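You operate a simulated robot arm through the tools that you are given. There is no shell and no other tool. Be economical: measure what you need, move in short steps, check, and stop when the job is done.

You run a simulated two-armed robot. Do the job below in one go: nothing can be reset, and whatever is moved stays where it is left.

TASK
Take the blue wipe from the top of the big table and put it on top of the blue pad carton. Fetch the lens slide from the top of the island and stand it on the upper shelf of the tall rack. Put the 10 g drying pack from the top of the store bench on the blue lens there and the 40 g drying pack on the low deck of the cart. Stack the glass disc that says "D92" from the top of the goods counter on top of the glass disc labelled "D75". Take the rubber block on the top of the goods counter and put it away on the top deck of the cart. Open the desk files drawer. Any order will do. Set down upright: lens slide.

The check looks at the end state, three seconds after you hand in, the way a careful person would. Anything else that was tipped, shoved, dropped, spilled or broken makes it a failure.

THE ROBOT
Two 7-joint arms with two-finger parallel grippers on one trunk, on a base that drives. Base frame: it is fixed to the floor where the robot stands at the start and does not move with it; the origin is under the middle of the robot, x ahead of it, y to its left, z up. Lengths are in m, angles in degrees, forces in N, time in s.
The left shoulder is at the start at [0.062, 0.198, 1.054], the right one opposite. With the tool pointing down near the work surface each hand reaches from about 0.3 to 0.72 m from the robot's upright axis, wherever it stands, measured 20 degrees to its own side. Places, roughly: blue lens [-4, -0.25, 0.75]; blue wipe (6x5x2 cm) [0.5, 0.2, 0.8]; desk files drawer [-0.7, 2.5, 0.2]; drying pack [-4, -0.25, 0.75]; glass disc [-4, -3.25, 0.75]; lens slide [-1.5, -0.25, 1]; low deck of the cart [-2.1, -2.2, 0.2]; pad carton [1.5, 0.75, 0.75]; rubber block (6x6x3 cm) [-4, -3.2, 0.9]; top deck of the cart [-2.1, -2.2, 0.8]; upper shelf of the tall rack [-4.2, -2.5, 1.3]. Payload 1.57 kg a hand.
The TCP of each hand is the grasp point between the finger pads, 0.03 m short of the fingertips. In the tool frame z runs along the fingers and y along their closing line. The gripper opens to 0.11 m. The fingers are 0.024 m wide and 0.012 m thick; the gripper's body (0.048 by 0.112 m) begins 0.078 m behind the TCP.
Orientation is told as [roll, pitch, yaw] about the base's x, y, z axes, in that order, counted from this pose: with the fingers straight down and closing along the base's y, the tool's x points along the base's -x, its y along +y and its z along -z.

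THE INTERFACE
- The arms move only by the tool move_arm. It takes "left_series", "right_series" or both (then of equal length, played together; a hand with none holds still); each is a list of rows, each an object of numbers (a shift or turn left out is 0, a gripper value left out holds the last): "ax", "ay", "az": the turn, a rotation vector about the base's x, y, z in degrees; "tx", "ty", "tz": the shift along the base's x, y, z in m; "jaw": the gripper command, from -1 (shut) to 1 (fully open), values between in proportion. In form: [{"ax": .., "ay": .., "az": .., "tx": .., "ty": .., "tz": .., "jaw": ..}, ...]. A call has 1 to 10 rows; each row shifts and turns the commanded pose from where the row before left it. Rows are played at 5 a second. More than 0.05 m and 8.6 degrees between two rows, or a gripper value outside its range, and nothing of the call is played. Where a pose cannot be reached the arm comes as near as it can. A force on the tool above 40 N (or 10 N above the force at the start of the call, whichever is more), or a blocked arm, ends the call early, and 0.2 s more pass. Each finger travels about 0.072 m/s and halts on what it meets, pressing with about 20 N; the grip force reading is that of the motor and also rises with nothing between the fingers. The clock runs only during rows and for 0.2 s after the last one: add rows that do not move to give the fingers time. It gives the time, the measured TCP pose, the force on the tool (base axes), the opening and the grip force at its end, in the units of the frame above (readings bear some noise), with the torque about the TCP (base axes, N m) and any sound that the robot's microphone picked up.
- Cameras (640 x 400 px; columns grow to the right, rows downward): "scene" is now at [0.0994, 0.0301, 1.6288]; the picture's right is [0.35, -0.94, 0.00], its down [-0.82, -0.31, -0.48] and it looks along [0.45, 0.17, -0.88] (base axes); focal length 276 px, centre (320, 200). "left" rides on the left gripper at [0.07, -0.016, -0.141] in its tool frame; the picture's right is [0.23, 0.97, 0.00], its down [-0.85, 0.20, -0.48] and it looks along [-0.47, 0.11, 0.88] (tool axes); focal length 222 px, centre (320, 200). "right" rides on the right gripper at [0.07, 0.016, -0.141] in its tool frame; the picture's right is [-0.23, 0.97, 0.00], its down [-0.86, -0.20, -0.48] and it looks along [-0.47, -0.11, 0.88] (tool axes); focal length 222 px, centre (320, 200). There is no depth. A picture from a camera that has moved, and an enlarged one, comes with that camera's place and axes in the base frame and with its lens. The place of the scene camera against the robot may be out by one fixed shift of up to 0.012 m in any direction.
- snapshot(camera): a new picture of that camera. The clock stands still meanwhile.
- slide_trunk(by): slides the trunk up (or, below 0, down) by that many m; the arms and the scene camera ride with it, the base frame stays. It gives what a move gives, with no picture.
- drive_base(legs): drives the robot by 1 to 6 legs, each [ahead, left, turn to the left] in m, m and degrees, along the robot's own axes; the way and the turn of a leg run together, so that a leg with both is an arc; at most 1.5 m and 180 degrees a leg. The arms and the cameras ride along, it lands a little off, and it stops where it bumps. It gives what a move gives.
- turn_head(pan, tilt): turns the head with the scene camera to pan (to the left, within 86 degrees either way) and tilt (down, from -29 to 69), counted from straight ahead of the robot. It gives what a move gives.
- enlarge(camera, box): a new picture of the part [left, top, right, bottom] of that camera's present view, enlarged. The clock stands still meanwhile.
- sign_off(): hands the job in; it is judged then, once.

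Go step by step. Nothing tells you exact positions but the pictures and the camera data: compare them with the known pose of the tool, close in by small moves and look again before you grip or let go. The budget is 196 turns and 184 pictures, counting those below and the enlarged ones. Unless the task says otherwise, let go and move clear before handing in.

The tools are called after "Emit:" as a command line: name --argument value ..., lists and objects as JSON in quotes. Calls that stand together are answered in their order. move_arm: Moves the arms, as the interface text tells. Its arguments: {"type":"object","properties":{"left_series":{"type":"array"},"right_series":{"type":"array"}},"required":[]} The other tools are called the same way: slide_trunk (by) slides the trunk up or down; drive_base (legs) drives the base; turn_head (pan, tilt) turns the head that bears the scene camera; snapshot (camera) takes a picture; enlarge (camera, box) takes an enlarged picture of a part of a camera's view; sign_off () hands the job in.

At the start:

```text
time: 0.0
left_tool_pos: [0.4115, 0.3568, 1.0032]
left_tcp_rot: [-0.1, 0.1, 0.1]
left_force: [-0.5, 0.2, 0.2]
left_ft_torque: [0.02, -0.01, -0.01]
left_finger_gap: 0.11
left_grasp_force: 0.1
right_tool_pos: [0.3131, -0.0029, 1.0405]
right_tcp_rot: [0.0, 0.2, 0.1]
right_force: [0.5, -0.8, 0.8]
right_ft_torque: [0.03, -0.01, -0.01]
right_finger_gap: 0.1098
right_grasp_force: 0.0
trunk travel left (down, up): [-0.65, 0.34]
robot x, y, heading: [0.0035, 0.002, -0.2]
head pan, tilt: [20.6, 61.0]
```

scene: 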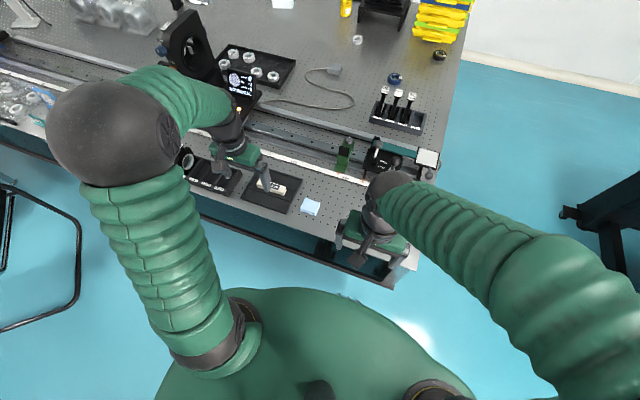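
right: 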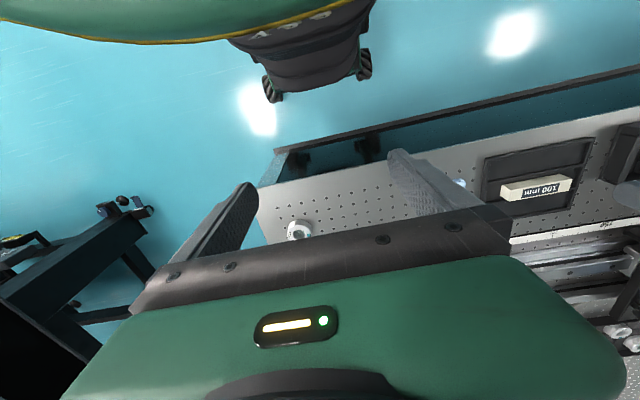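
left: 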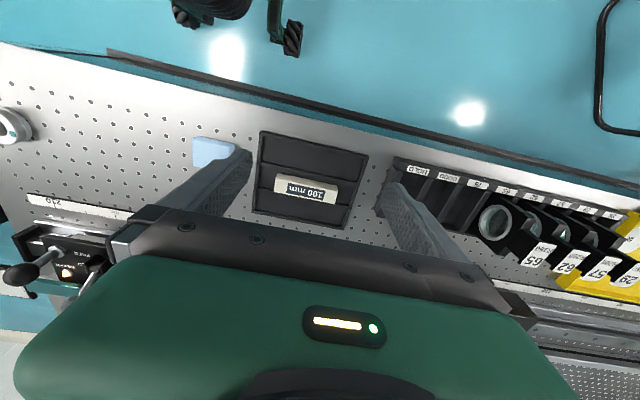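

I see the blue wipe on the near edge of the big table, at about [0.485, 0.205]. First I look around.

Emit:
turn_head --pan 20 --tilt 25

Emit:
snapshot --camera "scene"

Emit:
turn_head --pan -80 --tilt 20

Emit:
snapshot --camera "scene"

Emit:
turn_head --pan 80 --tilt 20

Emit:
snapshot --camera "scene"

```text
time: 1.0
left_tool_pos: [0.4116, 0.3558, 1.0036]
left_tcp_rot: [-0.1, 0.0, -0.1]
left_force: [-0.2, -0.3, 0.4]
left_ft_torque: [0.0, -0.01, -0.05]
left_finger_gap: 0.1101
left_grasp_force: 0.1
right_tool_pos: [0.3114, -0.0023, 1.0417]
right_tcp_rot: [0.0, 0.1, -0.1]
right_force: [0.2, -0.6, -0.1]
right_ft_torque: [0.01, 0.0, -0.01]
right_finger_gap: 0.11
right_grasp_force: 0.1
trunk travel left (down, up): [-0.65, 0.34]
robot x, y, heading: [-0.0003, -0.0002, 0.0]
head pan, tilt: [20.0, 25.0]
```

```text
180 pictures are left
camera scene: at [0.1247, 0.0386, 1.6799], right [0.34, -0.94, 0.0], down [-0.4, -0.15, -0.91], along [0.85, 0.31, -0.43], focal length 276 px, centre (320, 200)
```

scene: 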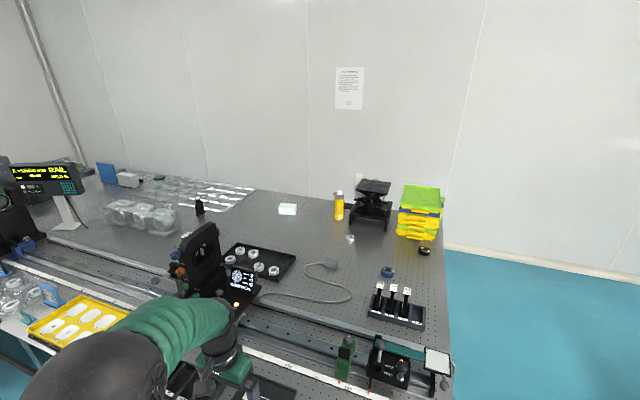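

```text
time: 2.8
left_tool_pos: [0.4108, 0.3566, 1.0028]
left_tcp_rot: [-0.2, 0.0, 0.0]
left_force: [0.1, 0.9, 0.0]
left_ft_torque: [0.0, 0.0, 0.01]
left_finger_gap: 0.1098
left_grasp_force: 0.0
right_tool_pos: [0.3111, -0.0027, 1.041]
right_tcp_rot: [0.0, 0.2, -0.1]
right_force: [-0.3, -0.1, -0.4]
right_ft_torque: [0.02, 0.04, 0.01]
right_finger_gap: 0.1101
right_grasp_force: 0.0
trunk travel left (down, up): [-0.65, 0.34]
robot x, y, heading: [0.0003, 0.0002, -0.1]
head pan, tilt: [-80.0, 20.0]
```

```text
179 pictures are left
camera scene: at [0.0543, -0.0847, 1.6883], right [-0.98, -0.17, 0.0], down [-0.06, 0.34, -0.94], along [0.16, -0.93, -0.34], focal length 276 px, centre (320, 200)
```

scene: 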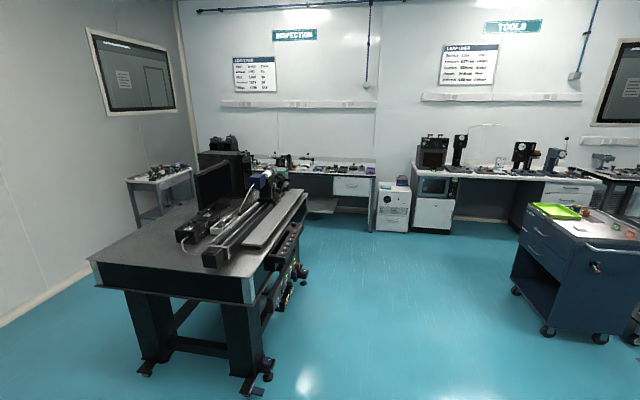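

```text
time: 5.2
left_tool_pos: [0.4113, 0.3559, 1.0034]
left_tcp_rot: [-0.1, 0.0, -0.1]
left_force: [0.1, -0.2, 0.5]
left_ft_torque: [-0.02, 0.0, -0.01]
left_finger_gap: 0.1101
left_grasp_force: 0.0
right_tool_pos: [0.311, -0.0029, 1.0412]
right_tcp_rot: [-0.1, 0.1, 0.1]
right_force: [-0.8, 0.1, -0.3]
right_ft_torque: [-0.04, 0.03, -0.02]
right_finger_gap: 0.1102
right_grasp_force: 0.1
trunk travel left (down, up): [-0.65, 0.34]
robot x, y, heading: [-0.0008, 0.004, 0.0]
head pan, tilt: [80.0, 20.0]
```

```text
178 pictures are left
camera scene: at [0.0543, 0.0989, 1.6881], right [0.98, -0.17, 0.0], down [-0.06, -0.34, -0.94], along [0.16, 0.93, -0.34], focal length 276 px, centre (320, 200)
```

scene: 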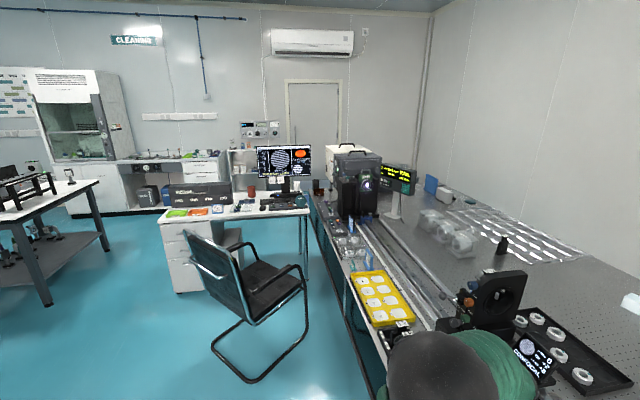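

The pale carton sits near the back edge of the table, and there seems to be an aisle behind the table. I look closely at the carton and the wipe.

Emit:
turn_head --pan 20 --tilt 45

Emit:
enlarge --camera "scene" --box '[220, 40, 460, 190]'

Emit:
enlarge --camera "scene" --box '[240, 210, 440, 335]'

Emit:
enlarge --camera "left" --box '[120, 80, 440, 280]'

```text
time: 6.5
left_tool_pos: [0.4111, 0.3554, 1.002]
left_tcp_rot: [-0.1, -0.1, 0.0]
left_force: [0.1, -0.8, 0.0]
left_ft_torque: [0.0, 0.02, 0.0]
left_finger_gap: 0.1101
left_grasp_force: 0.1
right_tool_pos: [0.3113, -0.0028, 1.0417]
right_tcp_rot: [0.1, 0.1, 0.0]
right_force: [-0.2, 0.0, 0.1]
right_ft_torque: [0.04, 0.0, 0.02]
right_finger_gap: 0.1102
right_grasp_force: 0.1
trunk travel left (down, up): [-0.65, 0.34]
robot x, y, heading: [0.0001, 0.0023, -0.2]
head pan, tilt: [20.0, 45.0]
```

```text
2.67 times, centred on (340, 115) of scene
camera zoom: at [0.1145, 0.035, 1.6495], right [0.34, -0.94, 0.0], down [-0.67, -0.24, -0.71], along [0.66, 0.24, -0.71], focal length 737 px, centre (267, 427)
```

zoom: 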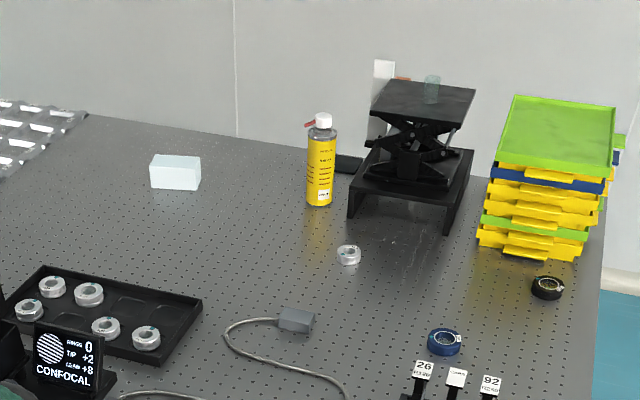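

```text
3.20 times, centred on (340, 272) of scene
camera zoom: at [0.1145, 0.035, 1.6495], right [0.34, -0.94, 0.0], down [-0.67, -0.24, -0.71], along [0.66, 0.24, -0.71], focal length 884 px, centre (256, -32)
```

zoom: 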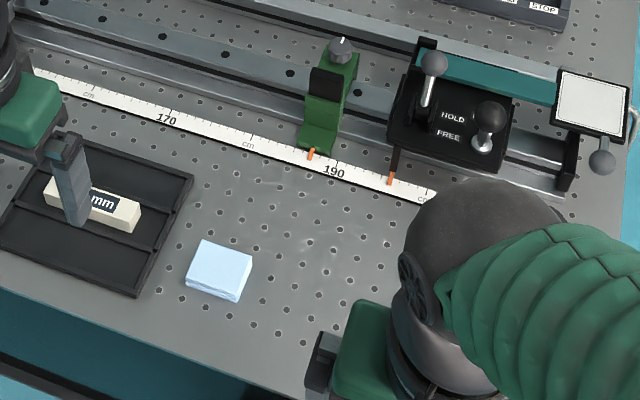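

```text
2.00 times, centred on (280, 180) of left
camera zoom: at [0.3425, 0.3402, 1.1435], right [-0.23, 0.97, 0.0], down [0.86, 0.2, 0.48], along [0.47, 0.11, -0.88], focal length 444 px, centre (400, 240)
```

zoom: 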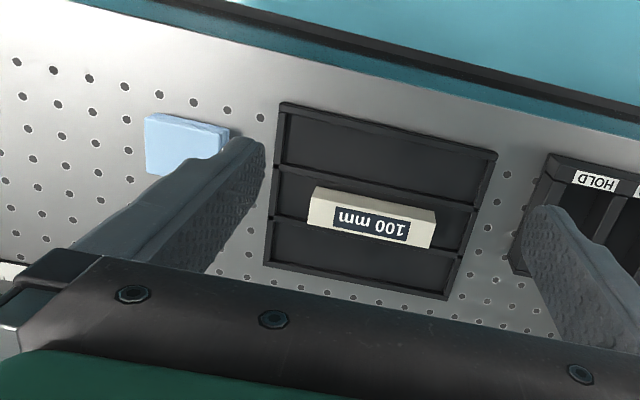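

The wipe lies square to the axes at about [0.483, 0.206], its top near 0.81. I bring the left hand above it with the jaw partly shut.

Emit:
move_arm --left_series '[{"tx": 0.019, "ty": -0.038, "jaw": 0.4}, {"tx": 0.019, "ty": -0.038}, {"tx": 0.018, "ty": -0.037}, {"tx": 0.018, "ty": -0.037}, {"tz": -0.04}, {"tz": -0.04}, {}]'

Emit:
snapshot --camera "left"

Emit:
snapshot --camera "scene"

```text
time: 8.1
left_tool_pos: [0.4848, 0.2072, 0.9224]
left_tcp_rot: [0.0, -0.1, 0.0]
left_force: [-0.2, -0.2, 0.0]
left_ft_torque: [0.01, -0.02, 0.02]
left_finger_gap: 0.0771
left_grasp_force: 0.1
right_tool_pos: [0.3119, -0.0042, 1.0415]
right_tcp_rot: [0.0, 0.0, 0.0]
right_force: [-0.7, -0.2, -0.1]
right_ft_torque: [0.0, -0.02, 0.01]
right_finger_gap: 0.11
right_grasp_force: 0.1
trunk travel left (down, up): [-0.65, 0.34]
robot x, y, heading: [0.0014, -0.0011, -0.1]
head pan, tilt: [20.0, 45.0]
```

```text
174 pictures are left
camera left: at [0.4172, 0.1894, 1.0629], right [-0.23, 0.97, 0.0], down [0.85, 0.2, 0.48], along [0.47, 0.11, -0.88], focal length 222 px, centre (320, 200)
```

left: 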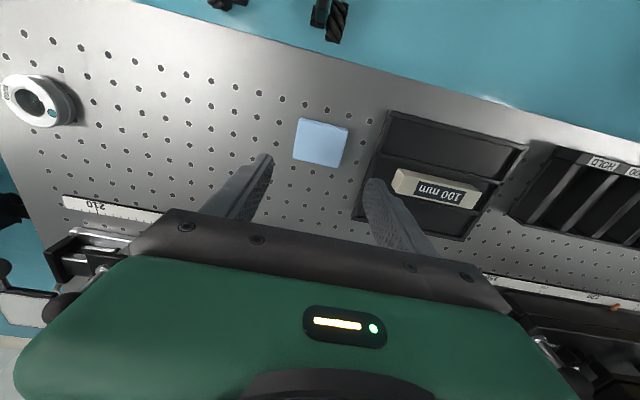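

```text
173 pictures are left
camera scene: at [0.1144, 0.0343, 1.6495], right [0.34, -0.94, 0.0], down [-0.67, -0.24, -0.71], along [0.66, 0.24, -0.71], focal length 276 px, centre (320, 200)
```

scene: 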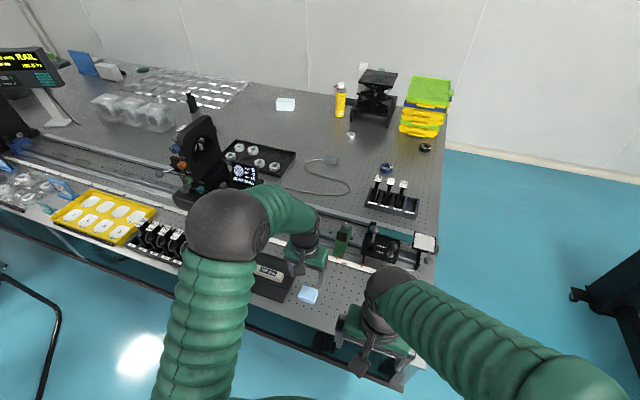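

The wipe centre is about [0.480, 0.2045] and its top is near 0.807. I go down to it and check the height by touch.

Emit:
move_arm --left_series '[{"tx": -0.005, "ty": -0.002, "tz": -0.03, "jaw": 0.43}, {"tz": -0.03}, {"tz": -0.02}, {"tz": -0.012}, {}]'

Emit:
snapshot --camera "left"

```text
time: 9.3
left_tool_pos: [0.4805, 0.2038, 0.8309]
left_tcp_rot: [0.0, 0.0, -0.1]
left_force: [0.7, 0.4, -0.1]
left_ft_torque: [-0.02, -0.02, -0.01]
left_finger_gap: 0.0785
left_grasp_force: 0.1
right_tool_pos: [0.3095, -0.0033, 1.0415]
right_tcp_rot: [0.1, 0.0, 0.0]
right_force: [0.6, -0.8, -0.5]
right_ft_torque: [-0.01, 0.02, 0.01]
right_finger_gap: 0.1101
right_grasp_force: 0.0
trunk travel left (down, up): [-0.65, 0.34]
robot x, y, heading: [-0.0043, 0.0001, -0.0]
head pan, tilt: [20.0, 45.0]
```

```text
172 pictures are left
camera left: at [0.4116, 0.1869, 0.9716], right [-0.23, 0.97, 0.0], down [0.86, 0.2, 0.48], along [0.47, 0.11, -0.88], focal length 222 px, centre (320, 200)
```

left: 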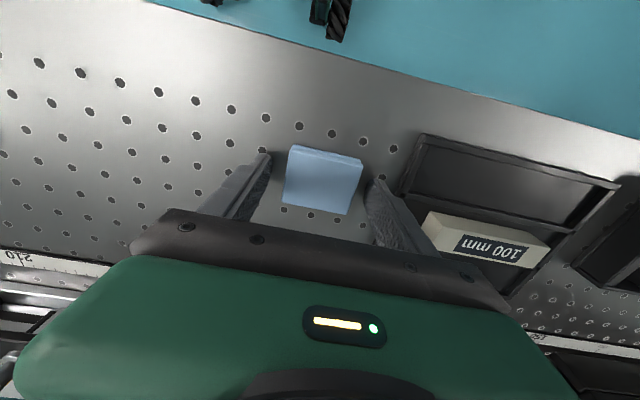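

The wipe is centred between the fingers. I go down a little more, grip and lift.

Emit:
move_arm --left_series '[{"tz": -0.005}, {"tz": -0.004}, {"jaw": -0.3}, {"jaw": -0.3}, {"jaw": -0.3}, {}]'

```text
time: 9.9
left_tool_pos: [0.48, 0.203, 0.8305]
left_tcp_rot: [0.0, -0.4, 0.0]
left_force: [-13.5, 1.9, 35.7]
left_ft_torque: [-1.17, 0.86, -0.26]
left_finger_gap: 0.0779
left_grasp_force: 0.1
right_tool_pos: [0.3074, -0.0043, 1.0434]
right_tcp_rot: [0.0, -0.1, 0.1]
right_force: [0.3, 0.1, -0.3]
right_ft_torque: [0.0, 0.04, 0.01]
right_finger_gap: 0.1099
right_grasp_force: 0.0
trunk travel left (down, up): [-0.65, 0.34]
robot x, y, heading: [0.0035, -0.0009, 0.1]
head pan, tilt: [20.0, 45.0]
stopped in row 2 (left hand): the force on the tool passed its limit at 48 N (the readings are from after the stop); the commanded pose is now the measured one
```

The fingertips touch the table at 0.80. I lift 3 mm and close.

Emit:
move_arm --left_series '[{"tz": 0.003}, {"tx": -0.002, "jaw": -0.1}, {"jaw": -0.1}, {"jaw": -0.1}, {"jaw": -0.1}]'

Emit:
snapshot --camera "left"

```text
time: 11.1
left_tool_pos: [0.4838, 0.2, 0.8306]
left_tcp_rot: [0.1, -0.7, 0.0]
left_force: [3.1, -11.5, 10.2]
left_ft_torque: [-0.71, 0.04, 0.21]
left_finger_gap: 0.0589
left_grasp_force: 5.2
right_tool_pos: [0.3106, -0.0072, 1.0424]
right_tcp_rot: [0.2, 0.0, 0.0]
right_force: [0.2, 0.1, 0.4]
right_ft_torque: [0.0, 0.03, -0.03]
right_finger_gap: 0.1099
right_grasp_force: 0.1
trunk travel left (down, up): [-0.65, 0.34]
robot x, y, heading: [0.003, -0.0043, -0.1]
head pan, tilt: [20.0, 45.0]
```

```text
171 pictures are left
camera left: at [0.4123, 0.184, 0.9702], right [-0.23, 0.97, 0.0], down [0.85, 0.2, 0.49], along [0.48, 0.11, -0.87], focal length 222 px, centre (320, 200)
```

left: 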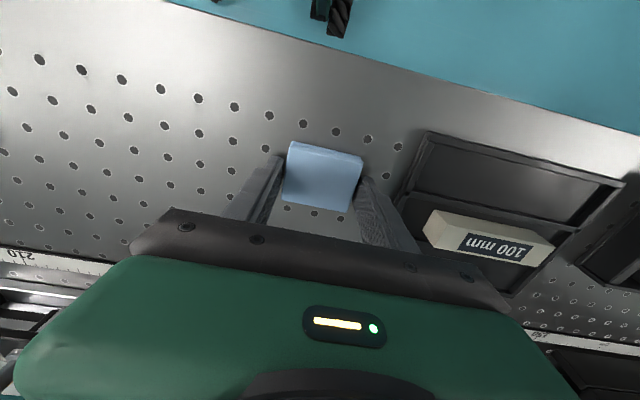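

The wipe is gripped. I firm the grip a little and lift.

Emit:
move_arm --left_series '[{"jaw": -0.3}, {"tz": 0.01}, {"tz": 0.04}, {"tz": 0.05}, {"tz": 0.05}, {"tz": 0.05}, {}]'

Emit:
snapshot --camera "left"

```text
time: 12.7
left_tool_pos: [0.4869, 0.2047, 1.0276]
left_tcp_rot: [0.0, -0.4, 0.0]
left_force: [0.3, 0.1, -0.3]
left_ft_torque: [-0.02, 0.0, 0.0]
left_finger_gap: 0.0545
left_grasp_force: 20.0
right_tool_pos: [0.3108, -0.0022, 1.0415]
right_tcp_rot: [0.0, 0.1, 0.0]
right_force: [0.2, -0.2, -0.1]
right_ft_torque: [0.0, -0.01, 0.01]
right_finger_gap: 0.11
right_grasp_force: 0.1
trunk travel left (down, up): [-0.65, 0.34]
robot x, y, heading: [-0.0012, 0.0016, -0.1]
head pan, tilt: [20.0, 45.0]
```

```text
170 pictures are left
camera left: at [0.4171, 0.1896, 1.1681], right [-0.23, 0.97, 0.0], down [0.85, 0.2, 0.48], along [0.47, 0.11, -0.88], focal length 222 px, centre (320, 200)
```

left: 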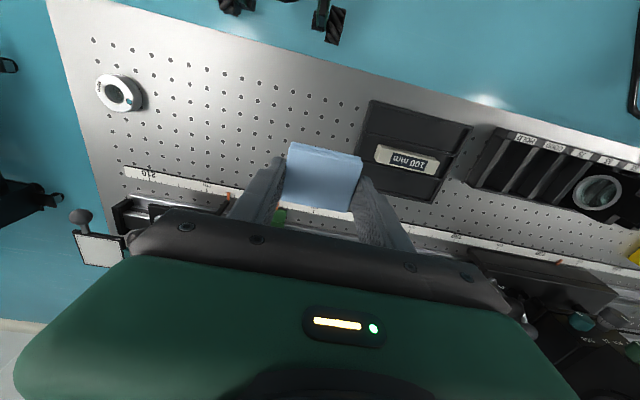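

The wipe is held. I'll drive around the right end of the table, backwards, so that I end up behind it facing it. First I raise the trunk, back off and turn right to look.

Emit:
slide_trunk --by 0.3

Emit:
drive_base --legs '[[-0.35, 0, 0], [0, 0, -90]]'

Emit:
turn_head --pan 70 --tilt 35

Emit:
snapshot --camera "scene"

Emit:
turn_head --pan -70 --tilt 30

Emit:
snapshot --camera "scene"

```text
time: 15.7
left_tool_pos: [0.4862, 0.2058, 1.3274]
left_tcp_rot: [0.0, -0.4, 0.1]
left_force: [0.3, 0.5, -1.0]
left_ft_torque: [-0.02, -0.03, -0.01]
left_finger_gap: 0.0544
left_grasp_force: 19.6
right_tool_pos: [0.3115, -0.0027, 1.3423]
right_tcp_rot: [0.0, 0.1, 0.0]
right_force: [-0.5, 0.3, 0.4]
right_ft_torque: [0.02, -0.01, -0.01]
right_finger_gap: 0.1099
right_grasp_force: 0.1
trunk travel left (down, up): [-0.95, 0.04]
robot x, y, heading: [-0.0012, 0.0009, -0.3]
head pan, tilt: [20.0, 45.0]
```

```text
time: 21.7
left_tool_pos: [-0.1286, -0.4796, 1.3269]
left_tcp_rot: [0.0, -0.4, -88.1]
left_force: [1.3, -0.5, -0.2]
left_ft_torque: [-0.01, -0.01, 0.01]
left_finger_gap: 0.0545
left_grasp_force: 20.3
right_tool_pos: [-0.3423, -0.3125, 1.3415]
right_tcp_rot: [0.0, 0.1, -88.2]
right_force: [0.1, 0.2, -0.4]
right_ft_torque: [-0.01, 0.0, -0.03]
right_finger_gap: 0.11
right_grasp_force: 0.1
trunk travel left (down, up): [-0.95, 0.04]
robot x, y, heading: [-0.3489, 0.0002, -88.4]
head pan, tilt: [20.0, 45.0]
```

```text
time: 22.9
left_tool_pos: [-0.128, -0.4786, 1.3272]
left_tcp_rot: [0.0, -0.4, -88.1]
left_force: [-0.5, 0.1, 0.5]
left_ft_torque: [0.02, 0.04, 0.0]
left_finger_gap: 0.0546
left_grasp_force: 19.7
right_tool_pos: [-0.3426, -0.3106, 1.342]
right_tcp_rot: [0.0, 0.0, -88.2]
right_force: [-0.1, 0.3, -0.7]
right_ft_torque: [0.03, -0.01, -0.01]
right_finger_gap: 0.11
right_grasp_force: 0.0
trunk travel left (down, up): [-0.95, 0.04]
robot x, y, heading: [-0.3512, 0.001, -88.1]
head pan, tilt: [70.0, 35.0]
```

```text
169 pictures are left
camera scene: at [-0.258, -0.0561, 1.9643], right [-0.31, -0.95, 0.0], down [-0.55, 0.18, -0.82], along [0.78, -0.26, -0.57], focal length 276 px, centre (320, 200)
```

scene: 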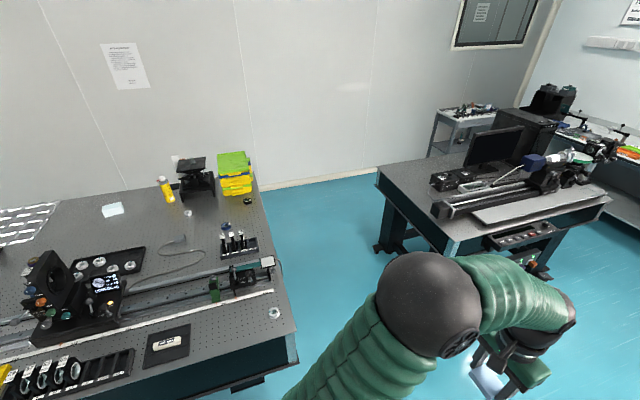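

```text
time: 25.1
left_tool_pos: [-0.1285, -0.4801, 1.3284]
left_tcp_rot: [0.0, -0.5, -88.2]
left_force: [-0.7, 0.9, 0.2]
left_ft_torque: [0.0, 0.02, 0.0]
left_finger_gap: 0.0545
left_grasp_force: 19.5
right_tool_pos: [-0.3427, -0.311, 1.343]
right_tcp_rot: [0.0, 0.0, -88.2]
right_force: [0.5, 0.7, -1.0]
right_ft_torque: [-0.03, -0.01, 0.03]
right_finger_gap: 0.1099
right_grasp_force: 0.1
trunk travel left (down, up): [-0.95, 0.04]
robot x, y, heading: [-0.3488, 0.0024, -88.1]
head pan, tilt: [-70.0, 30.0]
```

```text
168 pictures are left
camera scene: at [-0.4257, -0.0622, 1.9722], right [-0.37, 0.93, 0.0], down [0.46, 0.19, -0.87], along [-0.8, -0.32, -0.5], focal length 276 px, centre (320, 200)
```

scene: 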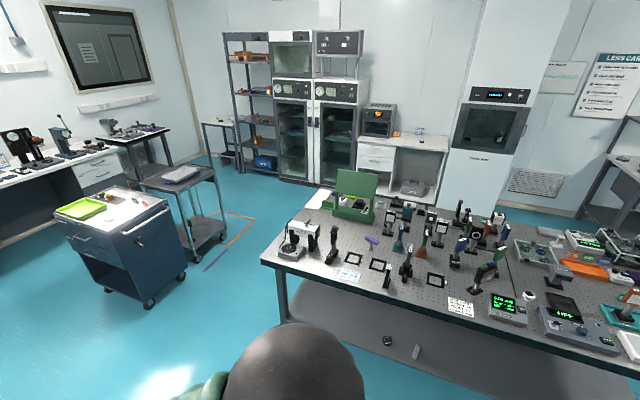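

The passage at the right end runs from about y=-0.15 to -1.15, and the aisle behind the table from about x=1.9 to 2.9. I turn to face -x, sidestep to y=-0.65 and back through.

Emit:
drive_base --legs '[[0, 0, -92], [0, 0.65, 0], [-1.3, 0, 0]]'

Emit:
turn_head --pan -86 --tilt 45

Emit:
snapshot --camera "scene"

```text
time: 38.6
left_tool_pos: [0.4449, -0.843, 1.3277]
left_tcp_rot: [0.0, -0.4, -178.8]
left_force: [0.2, -0.5, 0.1]
left_ft_torque: [0.02, 0.0, 0.01]
left_finger_gap: 0.0547
left_grasp_force: 19.6
right_tool_pos: [0.616, -0.6311, 1.3407]
right_tcp_rot: [0.1, 0.1, -178.8]
right_force: [-0.6, 0.5, -0.4]
right_ft_torque: [-0.04, 0.01, -0.02]
right_finger_gap: 0.1103
right_grasp_force: 0.0
trunk travel left (down, up): [-0.95, 0.04]
robot x, y, heading: [0.9244, -0.6302, -178.8]
head pan, tilt: [-70.0, 30.0]
```

```text
time: 39.4
left_tool_pos: [0.4468, -0.8435, 1.3285]
left_tcp_rot: [0.0, -0.5, -179.0]
left_force: [-0.8, -0.9, 0.9]
left_ft_torque: [0.02, -0.05, -0.02]
left_finger_gap: 0.0543
left_grasp_force: 19.7
right_tool_pos: [0.6179, -0.6309, 1.3417]
right_tcp_rot: [0.0, 0.0, -178.7]
right_force: [-0.2, -0.1, -0.3]
right_ft_torque: [0.02, -0.02, 0.0]
right_finger_gap: 0.1101
right_grasp_force: 0.2
trunk travel left (down, up): [-0.95, 0.04]
robot x, y, heading: [0.929, -0.6284, -179.1]
head pan, tilt: [-85.9, 45.0]
```

```text
167 pictures are left
camera scene: at [0.8916, -0.5435, 1.9497], right [1.0, 0.09, 0.0], down [0.07, -0.7, -0.71], along [-0.06, 0.71, -0.71], focal length 276 px, centre (320, 200)
```

scene: 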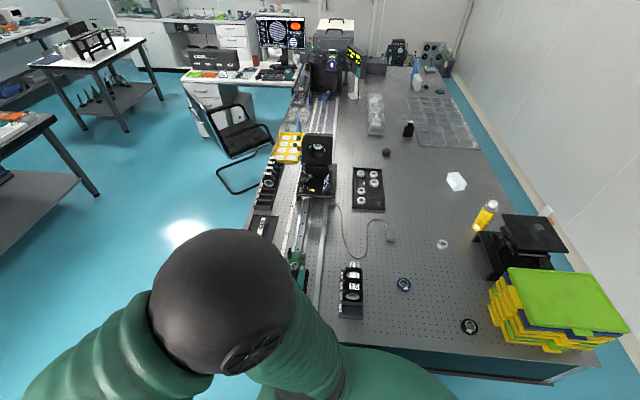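

The carton is at about [1.617, 0.815] and the table's back edge at x≈1.93. I keep backing, then sidestep along the aisle.

Emit:
drive_base --legs '[[-1.42, 0, -1], [0, -0.5, 0]]'

Emit:
turn_head --pan -40 --tilt 50

Emit:
snapshot --camera "scene"

```text
time: 48.9
left_tool_pos: [1.8502, -0.3416, 1.3282]
left_tcp_rot: [-0.1, -0.5, -178.9]
left_force: [0.2, 0.3, -0.6]
left_ft_torque: [0.02, -0.02, -0.01]
left_finger_gap: 0.0547
left_grasp_force: 20.5
right_tool_pos: [2.0209, -0.1294, 1.3426]
right_tcp_rot: [-0.1, 0.0, -178.7]
right_force: [0.0, 0.6, -0.6]
right_ft_torque: [-0.03, -0.03, 0.05]
right_finger_gap: 0.1099
right_grasp_force: 0.1
trunk travel left (down, up): [-0.95, 0.04]
robot x, y, heading: [2.3306, -0.1205, -178.8]
head pan, tilt: [-85.9, 45.0]
```

```text
time: 50.0
left_tool_pos: [1.8511, -0.342, 1.328]
left_tcp_rot: [-0.1, -0.6, -178.8]
left_force: [0.0, -0.3, -0.5]
left_ft_torque: [-0.01, 0.0, -0.01]
left_finger_gap: 0.0548
left_grasp_force: 20.5
right_tool_pos: [2.0216, -0.1311, 1.3413]
right_tcp_rot: [-0.2, -0.2, -178.8]
right_force: [-0.4, -0.1, -0.3]
right_ft_torque: [-0.01, 0.01, 0.02]
right_finger_gap: 0.1101
right_grasp_force: 0.0
trunk travel left (down, up): [-0.95, 0.04]
robot x, y, heading: [2.3275, -0.1262, -178.6]
head pan, tilt: [-40.0, 50.0]
```

```text
166 pictures are left
camera scene: at [2.2426, -0.0766, 1.9427], right [0.63, 0.78, 0.0], down [0.6, -0.48, -0.64], along [-0.5, 0.41, -0.77], focal length 276 px, centre (320, 200)
```

scene: 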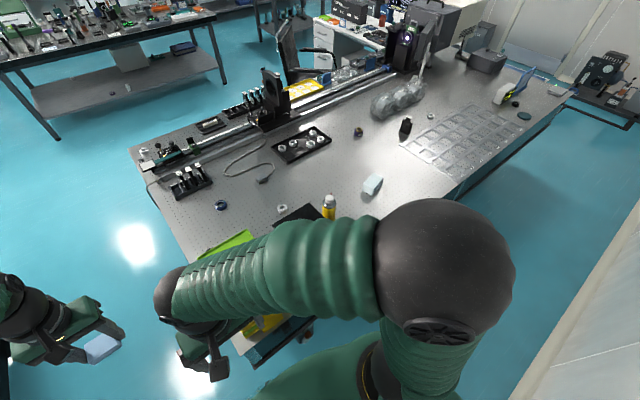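

The way ahead is clear. I sidestep to y≈0.96.

Emit:
drive_base --legs '[[0, -1.08, -1.2]]'

Emit:
turn_head --pan 15 --tilt 60

Emit:
snapshot --camera "scene"

Emit:
snapshot --camera "left"

```text
time: 55.6
left_tool_pos: [1.8402, 0.7588, 1.3279]
left_tcp_rot: [-0.1, -0.6, 179.3]
left_force: [-1.5, -1.1, -0.4]
left_ft_torque: [0.03, 0.03, -0.01]
left_finger_gap: 0.0546
left_grasp_force: 20.0
right_tool_pos: [2.0183, 0.9643, 1.342]
right_tcp_rot: [-0.1, -0.1, 179.3]
right_force: [0.1, -0.4, 0.7]
right_ft_torque: [0.02, 0.01, 0.01]
right_finger_gap: 0.1102
right_grasp_force: 0.0
trunk travel left (down, up): [-0.95, 0.04]
robot x, y, heading: [2.3272, 0.9591, 179.0]
head pan, tilt: [-40.0, 50.0]
```

```text
time: 56.8
left_tool_pos: [1.8423, 0.7601, 1.3299]
left_tcp_rot: [0.0, -0.6, 179.2]
left_force: [0.3, -0.2, -0.5]
left_ft_torque: [-0.01, 0.0, -0.01]
left_finger_gap: 0.0547
left_grasp_force: 20.3
right_tool_pos: [2.0181, 0.9671, 1.3422]
right_tcp_rot: [0.0, -0.1, 179.3]
right_force: [-0.3, -0.4, -0.1]
right_ft_torque: [0.0, 0.02, 0.01]
right_finger_gap: 0.1101
right_grasp_force: 0.0
trunk travel left (down, up): [-0.95, 0.04]
robot x, y, heading: [2.3236, 0.9609, 179.2]
head pan, tilt: [15.0, 60.0]
```

```text
165 pictures are left
camera scene: at [2.234, 0.9479, 1.93], right [-0.25, 0.97, 0.0], down [0.84, 0.21, -0.5], along [-0.48, -0.12, -0.87], focal length 276 px, centre (320, 200)
```

scene: 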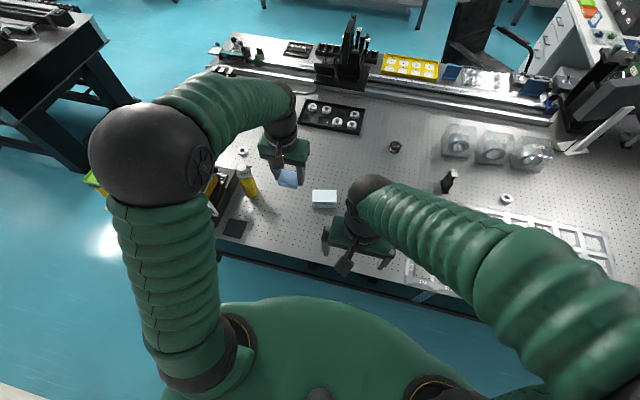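

```text
164 pictures are left
camera left: at [1.9138, 0.7756, 1.4691], right [0.21, -0.98, 0.0], down [-0.85, -0.19, 0.49], along [-0.48, -0.1, -0.87], focal length 222 px, centre (320, 200)
```

left: 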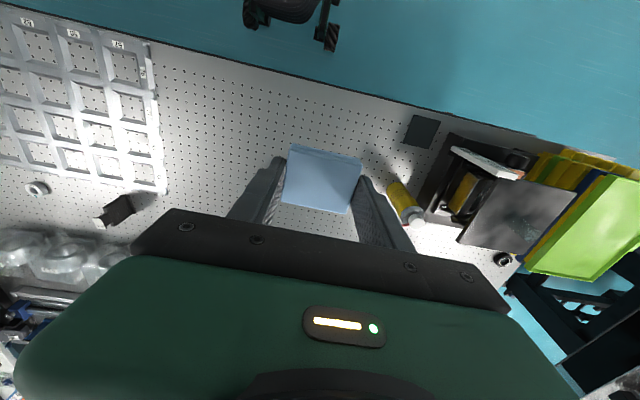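

The carton is at about [1.63, 0.82]. I move 4 cm closer and bring the wipe above it at height.

Emit:
drive_base --legs '[[0.04, 0, 0.8]]'

Emit:
move_arm --left_series '[{"tx": -0.045, "ty": 0.015}, {"tx": -0.045, "ty": 0.015}, {"tx": -0.04, "ty": 0.015}, {"tx": -0.04, "ty": 0.015}, {}]'

Emit:
slide_trunk --by -0.28

Emit:
snapshot --camera "left"

Emit:
snapshot --camera "scene"

```text
time: 57.7
left_tool_pos: [1.8156, 0.7527, 1.3331]
left_tcp_rot: [-0.2, -1.1, -180.0]
left_force: [-0.1, -0.2, 0.9]
left_ft_torque: [-0.01, 0.01, 0.01]
left_finger_gap: 0.0543
left_grasp_force: 20.1
right_tool_pos: [1.9892, 0.9621, 1.3446]
right_tcp_rot: [0.0, -0.6, -179.8]
right_force: [1.0, 0.0, 0.5]
right_ft_torque: [0.03, 0.06, 0.02]
right_finger_gap: 0.1098
right_grasp_force: 0.0
trunk travel left (down, up): [-0.95, 0.04]
robot x, y, heading: [2.2874, 0.9608, -180.0]
head pan, tilt: [15.0, 60.0]
```

```text
time: 58.9
left_tool_pos: [1.6329, 0.8179, 1.3302]
left_tcp_rot: [-0.1, -0.5, -179.9]
left_force: [-1.0, -0.3, -0.4]
left_ft_torque: [-0.02, -0.04, 0.0]
left_finger_gap: 0.0544
left_grasp_force: 20.0
right_tool_pos: [1.9793, 0.9642, 1.3422]
right_tcp_rot: [0.2, -0.2, -179.9]
right_force: [0.4, -0.4, -0.4]
right_ft_torque: [0.0, 0.0, -0.03]
right_finger_gap: 0.1101
right_grasp_force: 0.0
trunk travel left (down, up): [-0.95, 0.04]
robot x, y, heading: [2.286, 0.9603, 180.0]
head pan, tilt: [15.0, 60.0]
```

```text
time: 61.7
left_tool_pos: [1.6375, 0.8186, 1.051]
left_tcp_rot: [0.0, -0.8, -179.9]
left_force: [-0.5, 0.1, 0.3]
left_ft_torque: [-0.02, 0.02, 0.03]
left_finger_gap: 0.0544
left_grasp_force: 20.3
right_tool_pos: [1.9827, 0.9639, 1.0625]
right_tcp_rot: [0.1, -0.2, -179.8]
right_force: [-0.7, 0.3, -0.4]
right_ft_torque: [-0.01, -0.02, 0.01]
right_finger_gap: 0.1099
right_grasp_force: 0.0
trunk travel left (down, up): [-0.67, 0.32]
robot x, y, heading: [2.2819, 0.9624, -180.0]
head pan, tilt: [15.0, 60.0]
```

```text
163 pictures are left
camera left: at [1.7099, 0.8339, 1.1919], right [0.23, -0.97, 0.0], down [-0.85, -0.2, 0.49], along [-0.48, -0.11, -0.87], focal length 222 px, centre (320, 200)
```

left: 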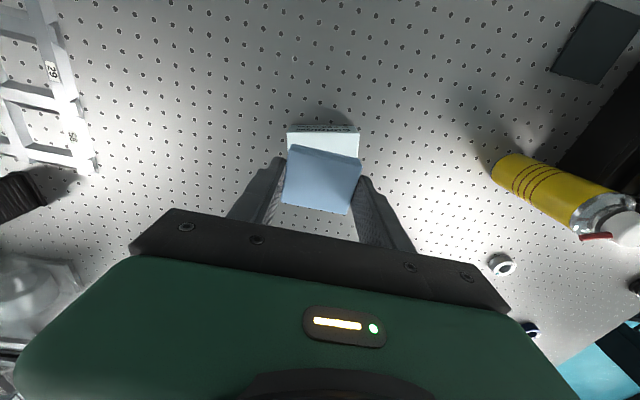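

```text
162 pictures are left
camera scene: at [2.1936, 0.9478, 1.65], right [-0.26, 0.97, 0.0], down [0.84, 0.22, -0.5], along [-0.48, -0.13, -0.87], focal length 276 px, centre (320, 200)
```

scene: 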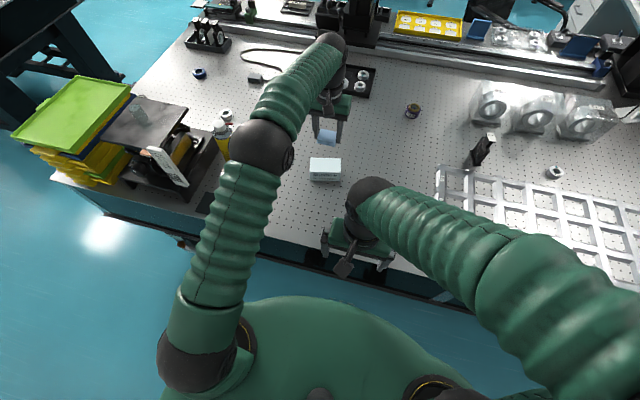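

Emit:
enlarge --camera "scene" --box '[270, 100, 390, 200]'

Emit:
enlarge --camera "left" --box '[240, 100, 400, 220]'

```text
4.00 times, centred on (330, 150) of scene
camera zoom: at [2.1936, 0.9478, 1.65], right [-0.26, 0.97, 0.0], down [0.84, 0.22, -0.5], along [-0.48, -0.13, -0.87], focal length 1105 px, centre (280, 400)
```

zoom: 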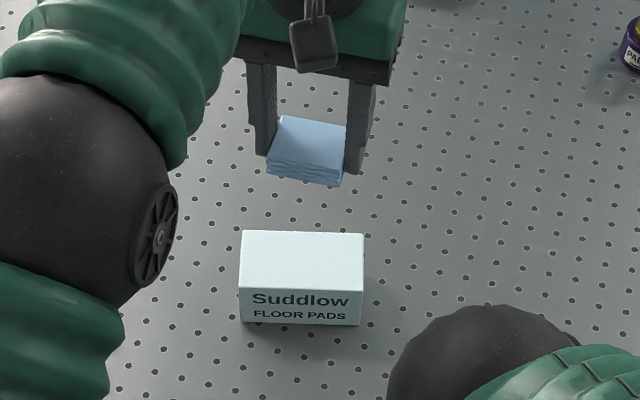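

```text
3.33 times, centred on (320, 160) of left
camera zoom: at [1.7099, 0.8339, 1.1919], right [0.23, -0.97, 0.0], down [-0.85, -0.2, 0.49], along [-0.48, -0.11, -0.87], focal length 740 px, centre (320, 333)
```

zoom: 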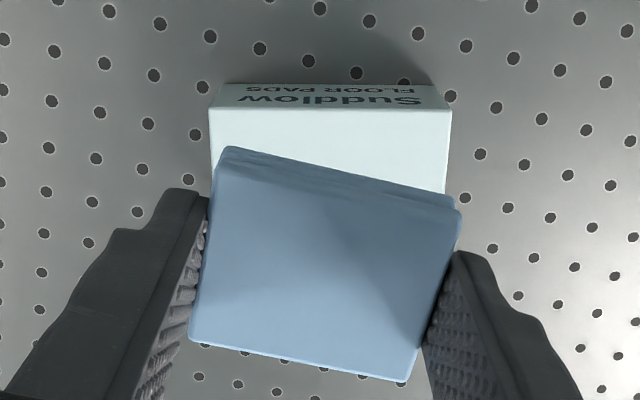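

The carton reads "Suddlow FLOOR PADS". Its top centre is about [1.604, 0.805, 0.85], turned about 14°. I turn the wipe to match and lower it to just above.

Emit:
move_arm --left_series '[{"tx": -0.019, "ty": -0.007, "az": 7}, {"tx": -0.018, "ty": -0.007, "az": 7}, {"tz": -0.05}, {"tz": -0.05}, {"tz": -0.035}, {}]'

Emit:
enlarge --camera "left" --box '[200, 80, 440, 230]'

Emit:
enlarge --camera "scene" --box '[270, 100, 390, 200]'

```text
time: 63.1
left_tool_pos: [1.6124, 0.8056, 0.9151]
left_tcp_rot: [0.0, -0.8, -165.9]
left_force: [-0.2, -0.1, -1.0]
left_ft_torque: [0.0, 0.0, 0.01]
left_finger_gap: 0.0543
left_grasp_force: 19.5
left hand out of reach, approached as far as the arm can: row 2
right_tool_pos: [1.984, 0.9636, 1.0636]
right_tcp_rot: [0.0, -0.3, -179.8]
right_force: [0.3, 0.4, -0.4]
right_ft_torque: [0.0, 0.05, 0.0]
right_finger_gap: 0.11
right_grasp_force: 0.0
trunk travel left (down, up): [-0.67, 0.32]
robot x, y, heading: [2.2843, 0.9636, -180.1]
head pan, tilt: [15.0, 60.0]
```

```text
2.67 times, centred on (320, 155) of left
camera zoom: at [1.679, 0.839, 1.0552], right [0.46, -0.89, 0.0], down [-0.77, -0.4, 0.49], along [-0.44, -0.22, -0.87], focal length 592 px, centre (320, 320)
```

zoom: 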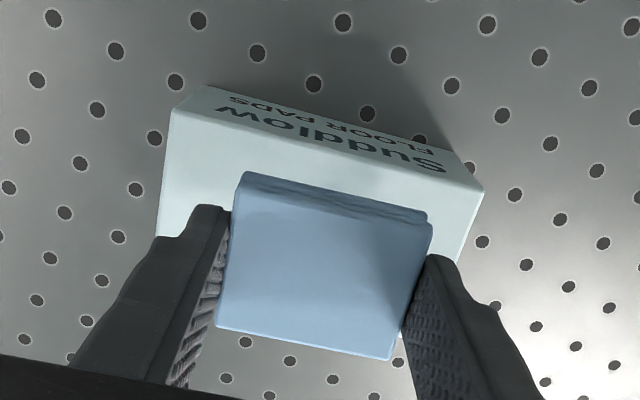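

```text
4.00 times, centred on (330, 150) of scene
camera zoom: at [2.1948, 0.9476, 1.6501], right [-0.26, 0.97, 0.0], down [0.84, 0.22, -0.5], along [-0.48, -0.13, -0.87], focal length 1105 px, centre (280, 400)
```

zoom: 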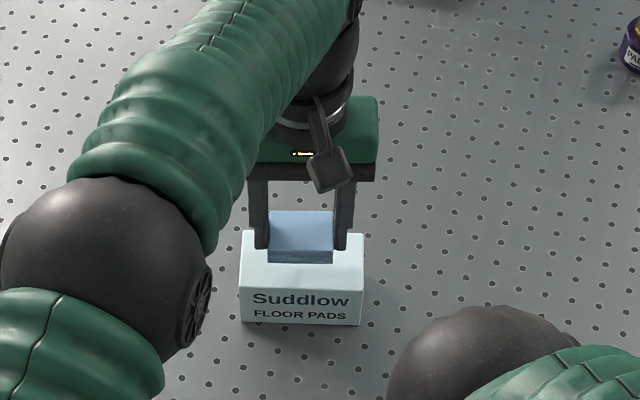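

The wipe is aligned and within 5 mm of the centre. I lower it onto the carton.

Emit:
move_arm --left_series '[{"tx": -0.005, "tz": -0.015}, {"tz": -0.009}, {"tz": -0.005}, {}]'

Emit:
enlarge --camera "scene" --box '[270, 100, 390, 200]'

```text
time: 64.1
left_tool_pos: [1.6062, 0.8062, 0.8877]
left_tcp_rot: [0.1, -0.7, -165.9]
left_force: [-0.7, -0.5, 0.6]
left_ft_torque: [-0.03, 0.02, 0.0]
left_finger_gap: 0.0546
left_grasp_force: 20.4
right_tool_pos: [1.9827, 0.9631, 1.0636]
right_tcp_rot: [0.1, -0.3, -179.7]
right_force: [0.1, -0.6, -0.2]
right_ft_torque: [-0.03, -0.01, -0.02]
right_finger_gap: 0.1097
right_grasp_force: 0.0
trunk travel left (down, up): [-0.67, 0.32]
robot x, y, heading: [2.2849, 0.9587, -180.0]
head pan, tilt: [15.0, 60.0]
```

```text
4.00 times, centred on (330, 150) of scene
camera zoom: at [2.1929, 0.9478, 1.6499], right [-0.26, 0.97, 0.0], down [0.84, 0.22, -0.5], along [-0.48, -0.13, -0.87], focal length 1105 px, centre (280, 400)
```

zoom: 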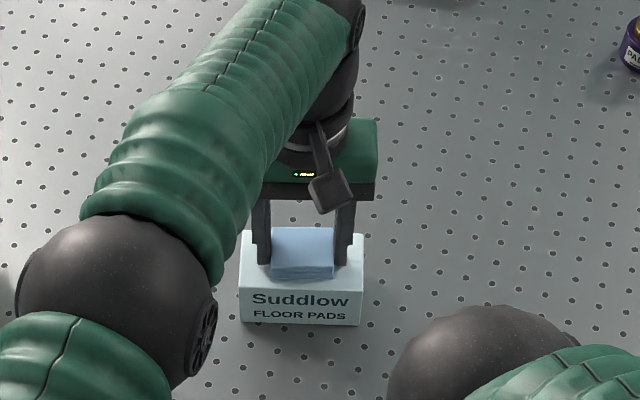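

It is nearly touching. I creep down.

Emit:
move_arm --left_series '[{"tz": -0.002}, {"tz": -0.002}, {"tz": -0.001}, {}]'

```text
time: 65.1
left_tool_pos: [1.6065, 0.8062, 0.8842]
left_tcp_rot: [0.0, -1.1, -165.9]
left_force: [-2.3, -0.8, 18.4]
left_ft_torque: [-0.08, -0.18, -0.05]
left_finger_gap: 0.0546
left_grasp_force: 20.1
right_tool_pos: [1.9845, 0.9638, 1.0639]
right_tcp_rot: [0.1, -0.4, -179.8]
right_force: [0.3, 0.1, -0.2]
right_ft_torque: [-0.01, 0.03, -0.02]
right_finger_gap: 0.1099
right_grasp_force: 0.1
trunk travel left (down, up): [-0.67, 0.32]
robot x, y, heading: [2.2874, 0.9602, -180.2]
head pan, tilt: [15.0, 60.0]
```

Contact. I release gently and rise.

Emit:
move_arm --left_series '[{"tz": 0.001}, {"jaw": 0.2}, {"jaw": 0.45}, {"tz": 0.02}, {"tz": 0.05}, {"tz": 0.05}, {"tz": 0.04}, {}]'

Emit:
enlarge --camera "scene" --box '[270, 100, 390, 200]'

Emit:
enlarge --camera "left" --box '[200, 80, 440, 230]'

```text
time: 66.9
left_tool_pos: [1.6079, 0.8075, 1.0403]
left_tcp_rot: [-0.1, -0.8, -165.9]
left_force: [-0.6, 0.4, -0.4]
left_ft_torque: [0.03, -0.01, 0.01]
left_finger_gap: 0.0796
left_grasp_force: 0.0
left hand out of reach, approached as far as the arm can: row 7
right_tool_pos: [1.9825, 0.9623, 1.0631]
right_tcp_rot: [0.1, -0.4, -179.7]
right_force: [-0.5, 0.6, 1.0]
right_ft_torque: [0.03, 0.03, -0.05]
right_finger_gap: 0.1103
right_grasp_force: 0.0
trunk travel left (down, up): [-0.67, 0.32]
robot x, y, heading: [2.2879, 0.9554, -180.2]
head pan, tilt: [15.0, 60.0]
```

```text
4.00 times, centred on (330, 150) of scene
camera zoom: at [2.1942, 0.9471, 1.65], right [-0.26, 0.97, 0.0], down [0.84, 0.22, -0.5], along [-0.48, -0.13, -0.87], focal length 1105 px, centre (280, 400)
```

zoom: 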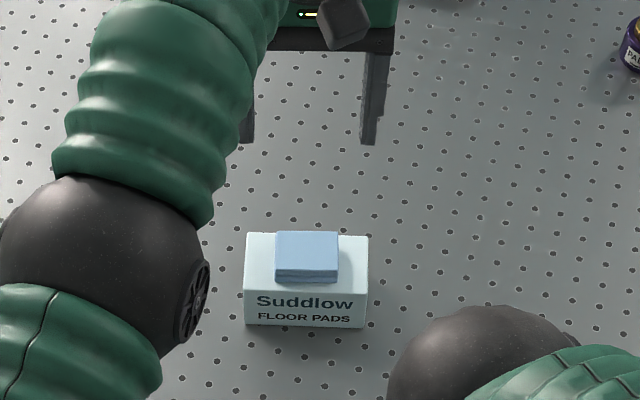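

```text
2.67 times, centred on (320, 155) of left
camera zoom: at [1.6753, 0.841, 1.1815], right [0.46, -0.89, 0.0], down [-0.77, -0.4, 0.49], along [-0.44, -0.22, -0.87], focal length 592 px, centre (320, 320)
```

zoom: 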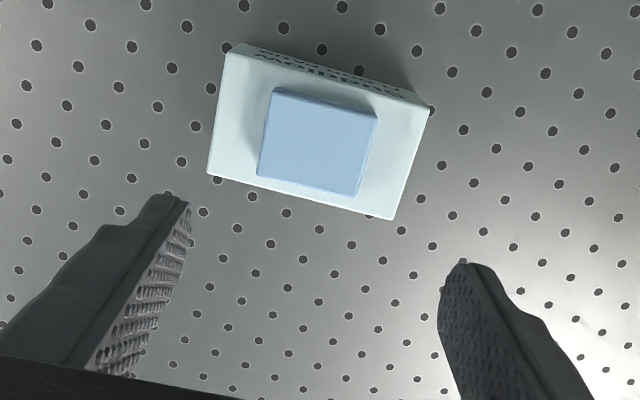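

The wipe sits on the carton. I raise the trunk, draw the arm back and drive out the same way.

Emit:
slide_trunk --by 0.3

Emit:
move_arm --left_series '[{"tx": 0.045, "ty": -0.015, "az": -7, "jaw": 1}, {"tx": 0.045, "ty": -0.015, "az": -7}, {"tx": 0.045, "ty": -0.015}, {"tx": 0.045, "ty": -0.01}, {"tx": 0.045, "ty": -0.01}, {"tx": 0.045, "ty": -0.01}, {}]'

Emit:
drive_base --legs '[[-0.05, 0, 0], [0, 1.5, 0], [0, 0.11, 0]]'

Emit:
turn_head --pan 0 --tilt 40

Emit:
snapshot --camera "scene"

```text
time: 69.9
left_tool_pos: [1.6075, 0.8096, 1.341]
left_tcp_rot: [0.0, -0.8, -165.8]
left_force: [0.2, 0.5, 0.3]
left_ft_torque: [0.03, -0.01, 0.0]
left_finger_gap: 0.0796
left_grasp_force: 0.1
right_tool_pos: [1.9826, 0.9631, 1.3633]
right_tcp_rot: [0.0, -0.2, -179.7]
right_force: [-0.2, 0.2, 0.0]
right_ft_torque: [0.03, -0.01, 0.01]
right_finger_gap: 0.1101
right_grasp_force: 0.2
trunk travel left (down, up): [-0.97, 0.02]
robot x, y, heading: [2.2852, 0.9585, -180.4]
head pan, tilt: [15.0, 60.0]
```

```text
time: 71.5
left_tool_pos: [1.8786, 0.7322, 1.3432]
left_tcp_rot: [0.0, -0.7, -179.9]
left_force: [-0.2, 0.0, -0.4]
left_ft_torque: [0.05, 0.01, 0.02]
left_finger_gap: 0.1099
left_grasp_force: 0.0
right_tool_pos: [1.9816, 0.9633, 1.3636]
right_tcp_rot: [0.0, -0.2, -179.8]
right_force: [0.8, -0.4, 0.5]
right_ft_torque: [0.03, -0.04, 0.0]
right_finger_gap: 0.11
right_grasp_force: 0.1
trunk travel left (down, up): [-0.97, 0.02]
robot x, y, heading: [2.2875, 0.9586, -179.9]
head pan, tilt: [15.0, 60.0]
```

```text
time: 80.3
left_tool_pos: [1.881, -0.828, 1.3503]
left_tcp_rot: [1.5, -0.8, 176.9]
left_force: [-0.1, 0.0, -0.3]
left_ft_torque: [-0.09, -0.04, -0.03]
left_finger_gap: 0.1101
left_grasp_force: 0.0
right_tool_pos: [1.9945, -0.6026, 1.3648]
right_tcp_rot: [1.6, -0.5, 177.2]
right_force: [-0.1, 0.2, -0.1]
right_ft_torque: [0.01, -0.05, -0.07]
right_finger_gap: 0.1099
right_grasp_force: 0.0
trunk travel left (down, up): [-0.97, 0.02]
robot x, y, heading: [2.2938, -0.6581, 177.4]
head pan, tilt: [15.0, 60.0]
```

```text
time: 81.2
left_tool_pos: [1.8803, -0.8457, 1.3469]
left_tcp_rot: [0.6, -1.0, 176.8]
left_force: [-0.7, 0.4, -0.2]
left_ft_torque: [-0.03, 0.03, -0.02]
left_finger_gap: 0.11
left_grasp_force: 0.0
right_tool_pos: [1.994, -0.6224, 1.3644]
right_tcp_rot: [0.6, -0.5, 177.0]
right_force: [0.0, -0.2, -0.4]
right_ft_torque: [-0.03, 0.0, 0.01]
right_finger_gap: 0.1102
right_grasp_force: 0.1
trunk travel left (down, up): [-0.97, 0.02]
robot x, y, heading: [2.2955, -0.6536, 177.6]
head pan, tilt: [0.0, 40.0]
```

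```text
154 pictures are left
camera scene: at [2.1847, -0.6548, 1.9768], right [0.05, 1.0, 0.01], down [0.64, -0.03, -0.77], along [-0.76, 0.04, -0.64], focal length 276 px, centre (320, 200)
```

scene: 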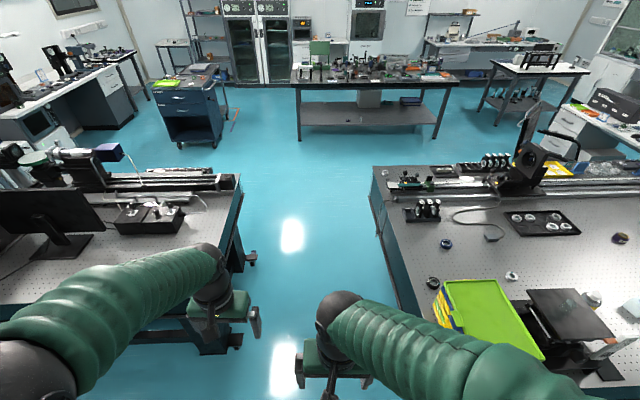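

I drive forward out of the passage to the island, whose near edge is about x=-1.3.

Emit:
drive_base --legs '[[0, 0, 2.4], [1.45, 0, 0], [1.4, 0, 0], [0, -0.5, 0]]'

Emit:
turn_head --pan 0 --tilt 40

Emit:
snapshot --camera "scene"

```text
time: 97.9
left_tool_pos: [-0.9457, -0.253, 1.3446]
left_tcp_rot: [0.1, -0.8, 176.0]
left_force: [-0.4, -0.4, -0.6]
left_ft_torque: [-0.01, -0.01, 0.02]
left_finger_gap: 0.11
left_grasp_force: 0.1
right_tool_pos: [-0.8264, -0.0311, 1.3646]
right_tcp_rot: [0.3, -0.3, 176.1]
right_force: [-0.6, -0.4, 0.6]
right_ft_torque: [0.0, -0.04, 0.03]
right_finger_gap: 0.1101
right_grasp_force: 0.0
trunk travel left (down, up): [-0.97, 0.02]
robot x, y, heading: [-0.5219, -0.0579, 176.0]
head pan, tilt: [0.0, 40.0]
```

```text
time: 98.5
left_tool_pos: [-0.944, -0.244, 1.3472]
left_tcp_rot: [0.5, -0.9, 175.8]
left_force: [-0.5, 0.0, -0.3]
left_ft_torque: [-0.05, 0.0, -0.01]
left_finger_gap: 0.1101
left_grasp_force: 0.0
right_tool_pos: [-0.8251, -0.0224, 1.3647]
right_tcp_rot: [0.5, -0.4, 176.1]
right_force: [-0.1, 0.3, -1.1]
right_ft_torque: [-0.04, -0.01, 0.02]
right_finger_gap: 0.1099
right_grasp_force: 0.1
trunk travel left (down, up): [-0.97, 0.02]
robot x, y, heading: [-0.5203, -0.0589, 176.4]
head pan, tilt: [0.0, 40.0]
```

```text
153 pictures are left
camera scene: at [-0.6346, -0.0397, 1.9768], right [0.07, 1.0, 0.0], down [0.64, -0.05, -0.77], along [-0.76, 0.05, -0.64], focal length 276 px, centre (320, 200)
```

scene: 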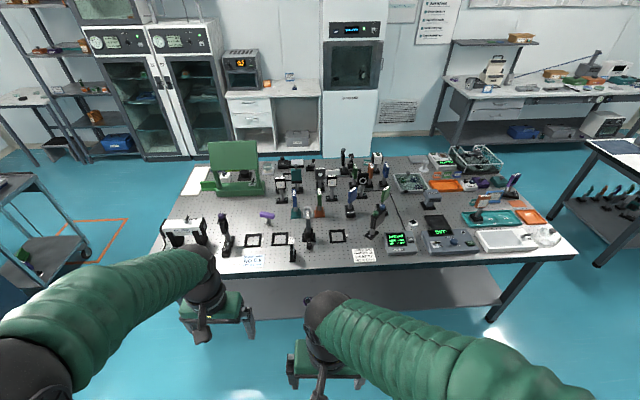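

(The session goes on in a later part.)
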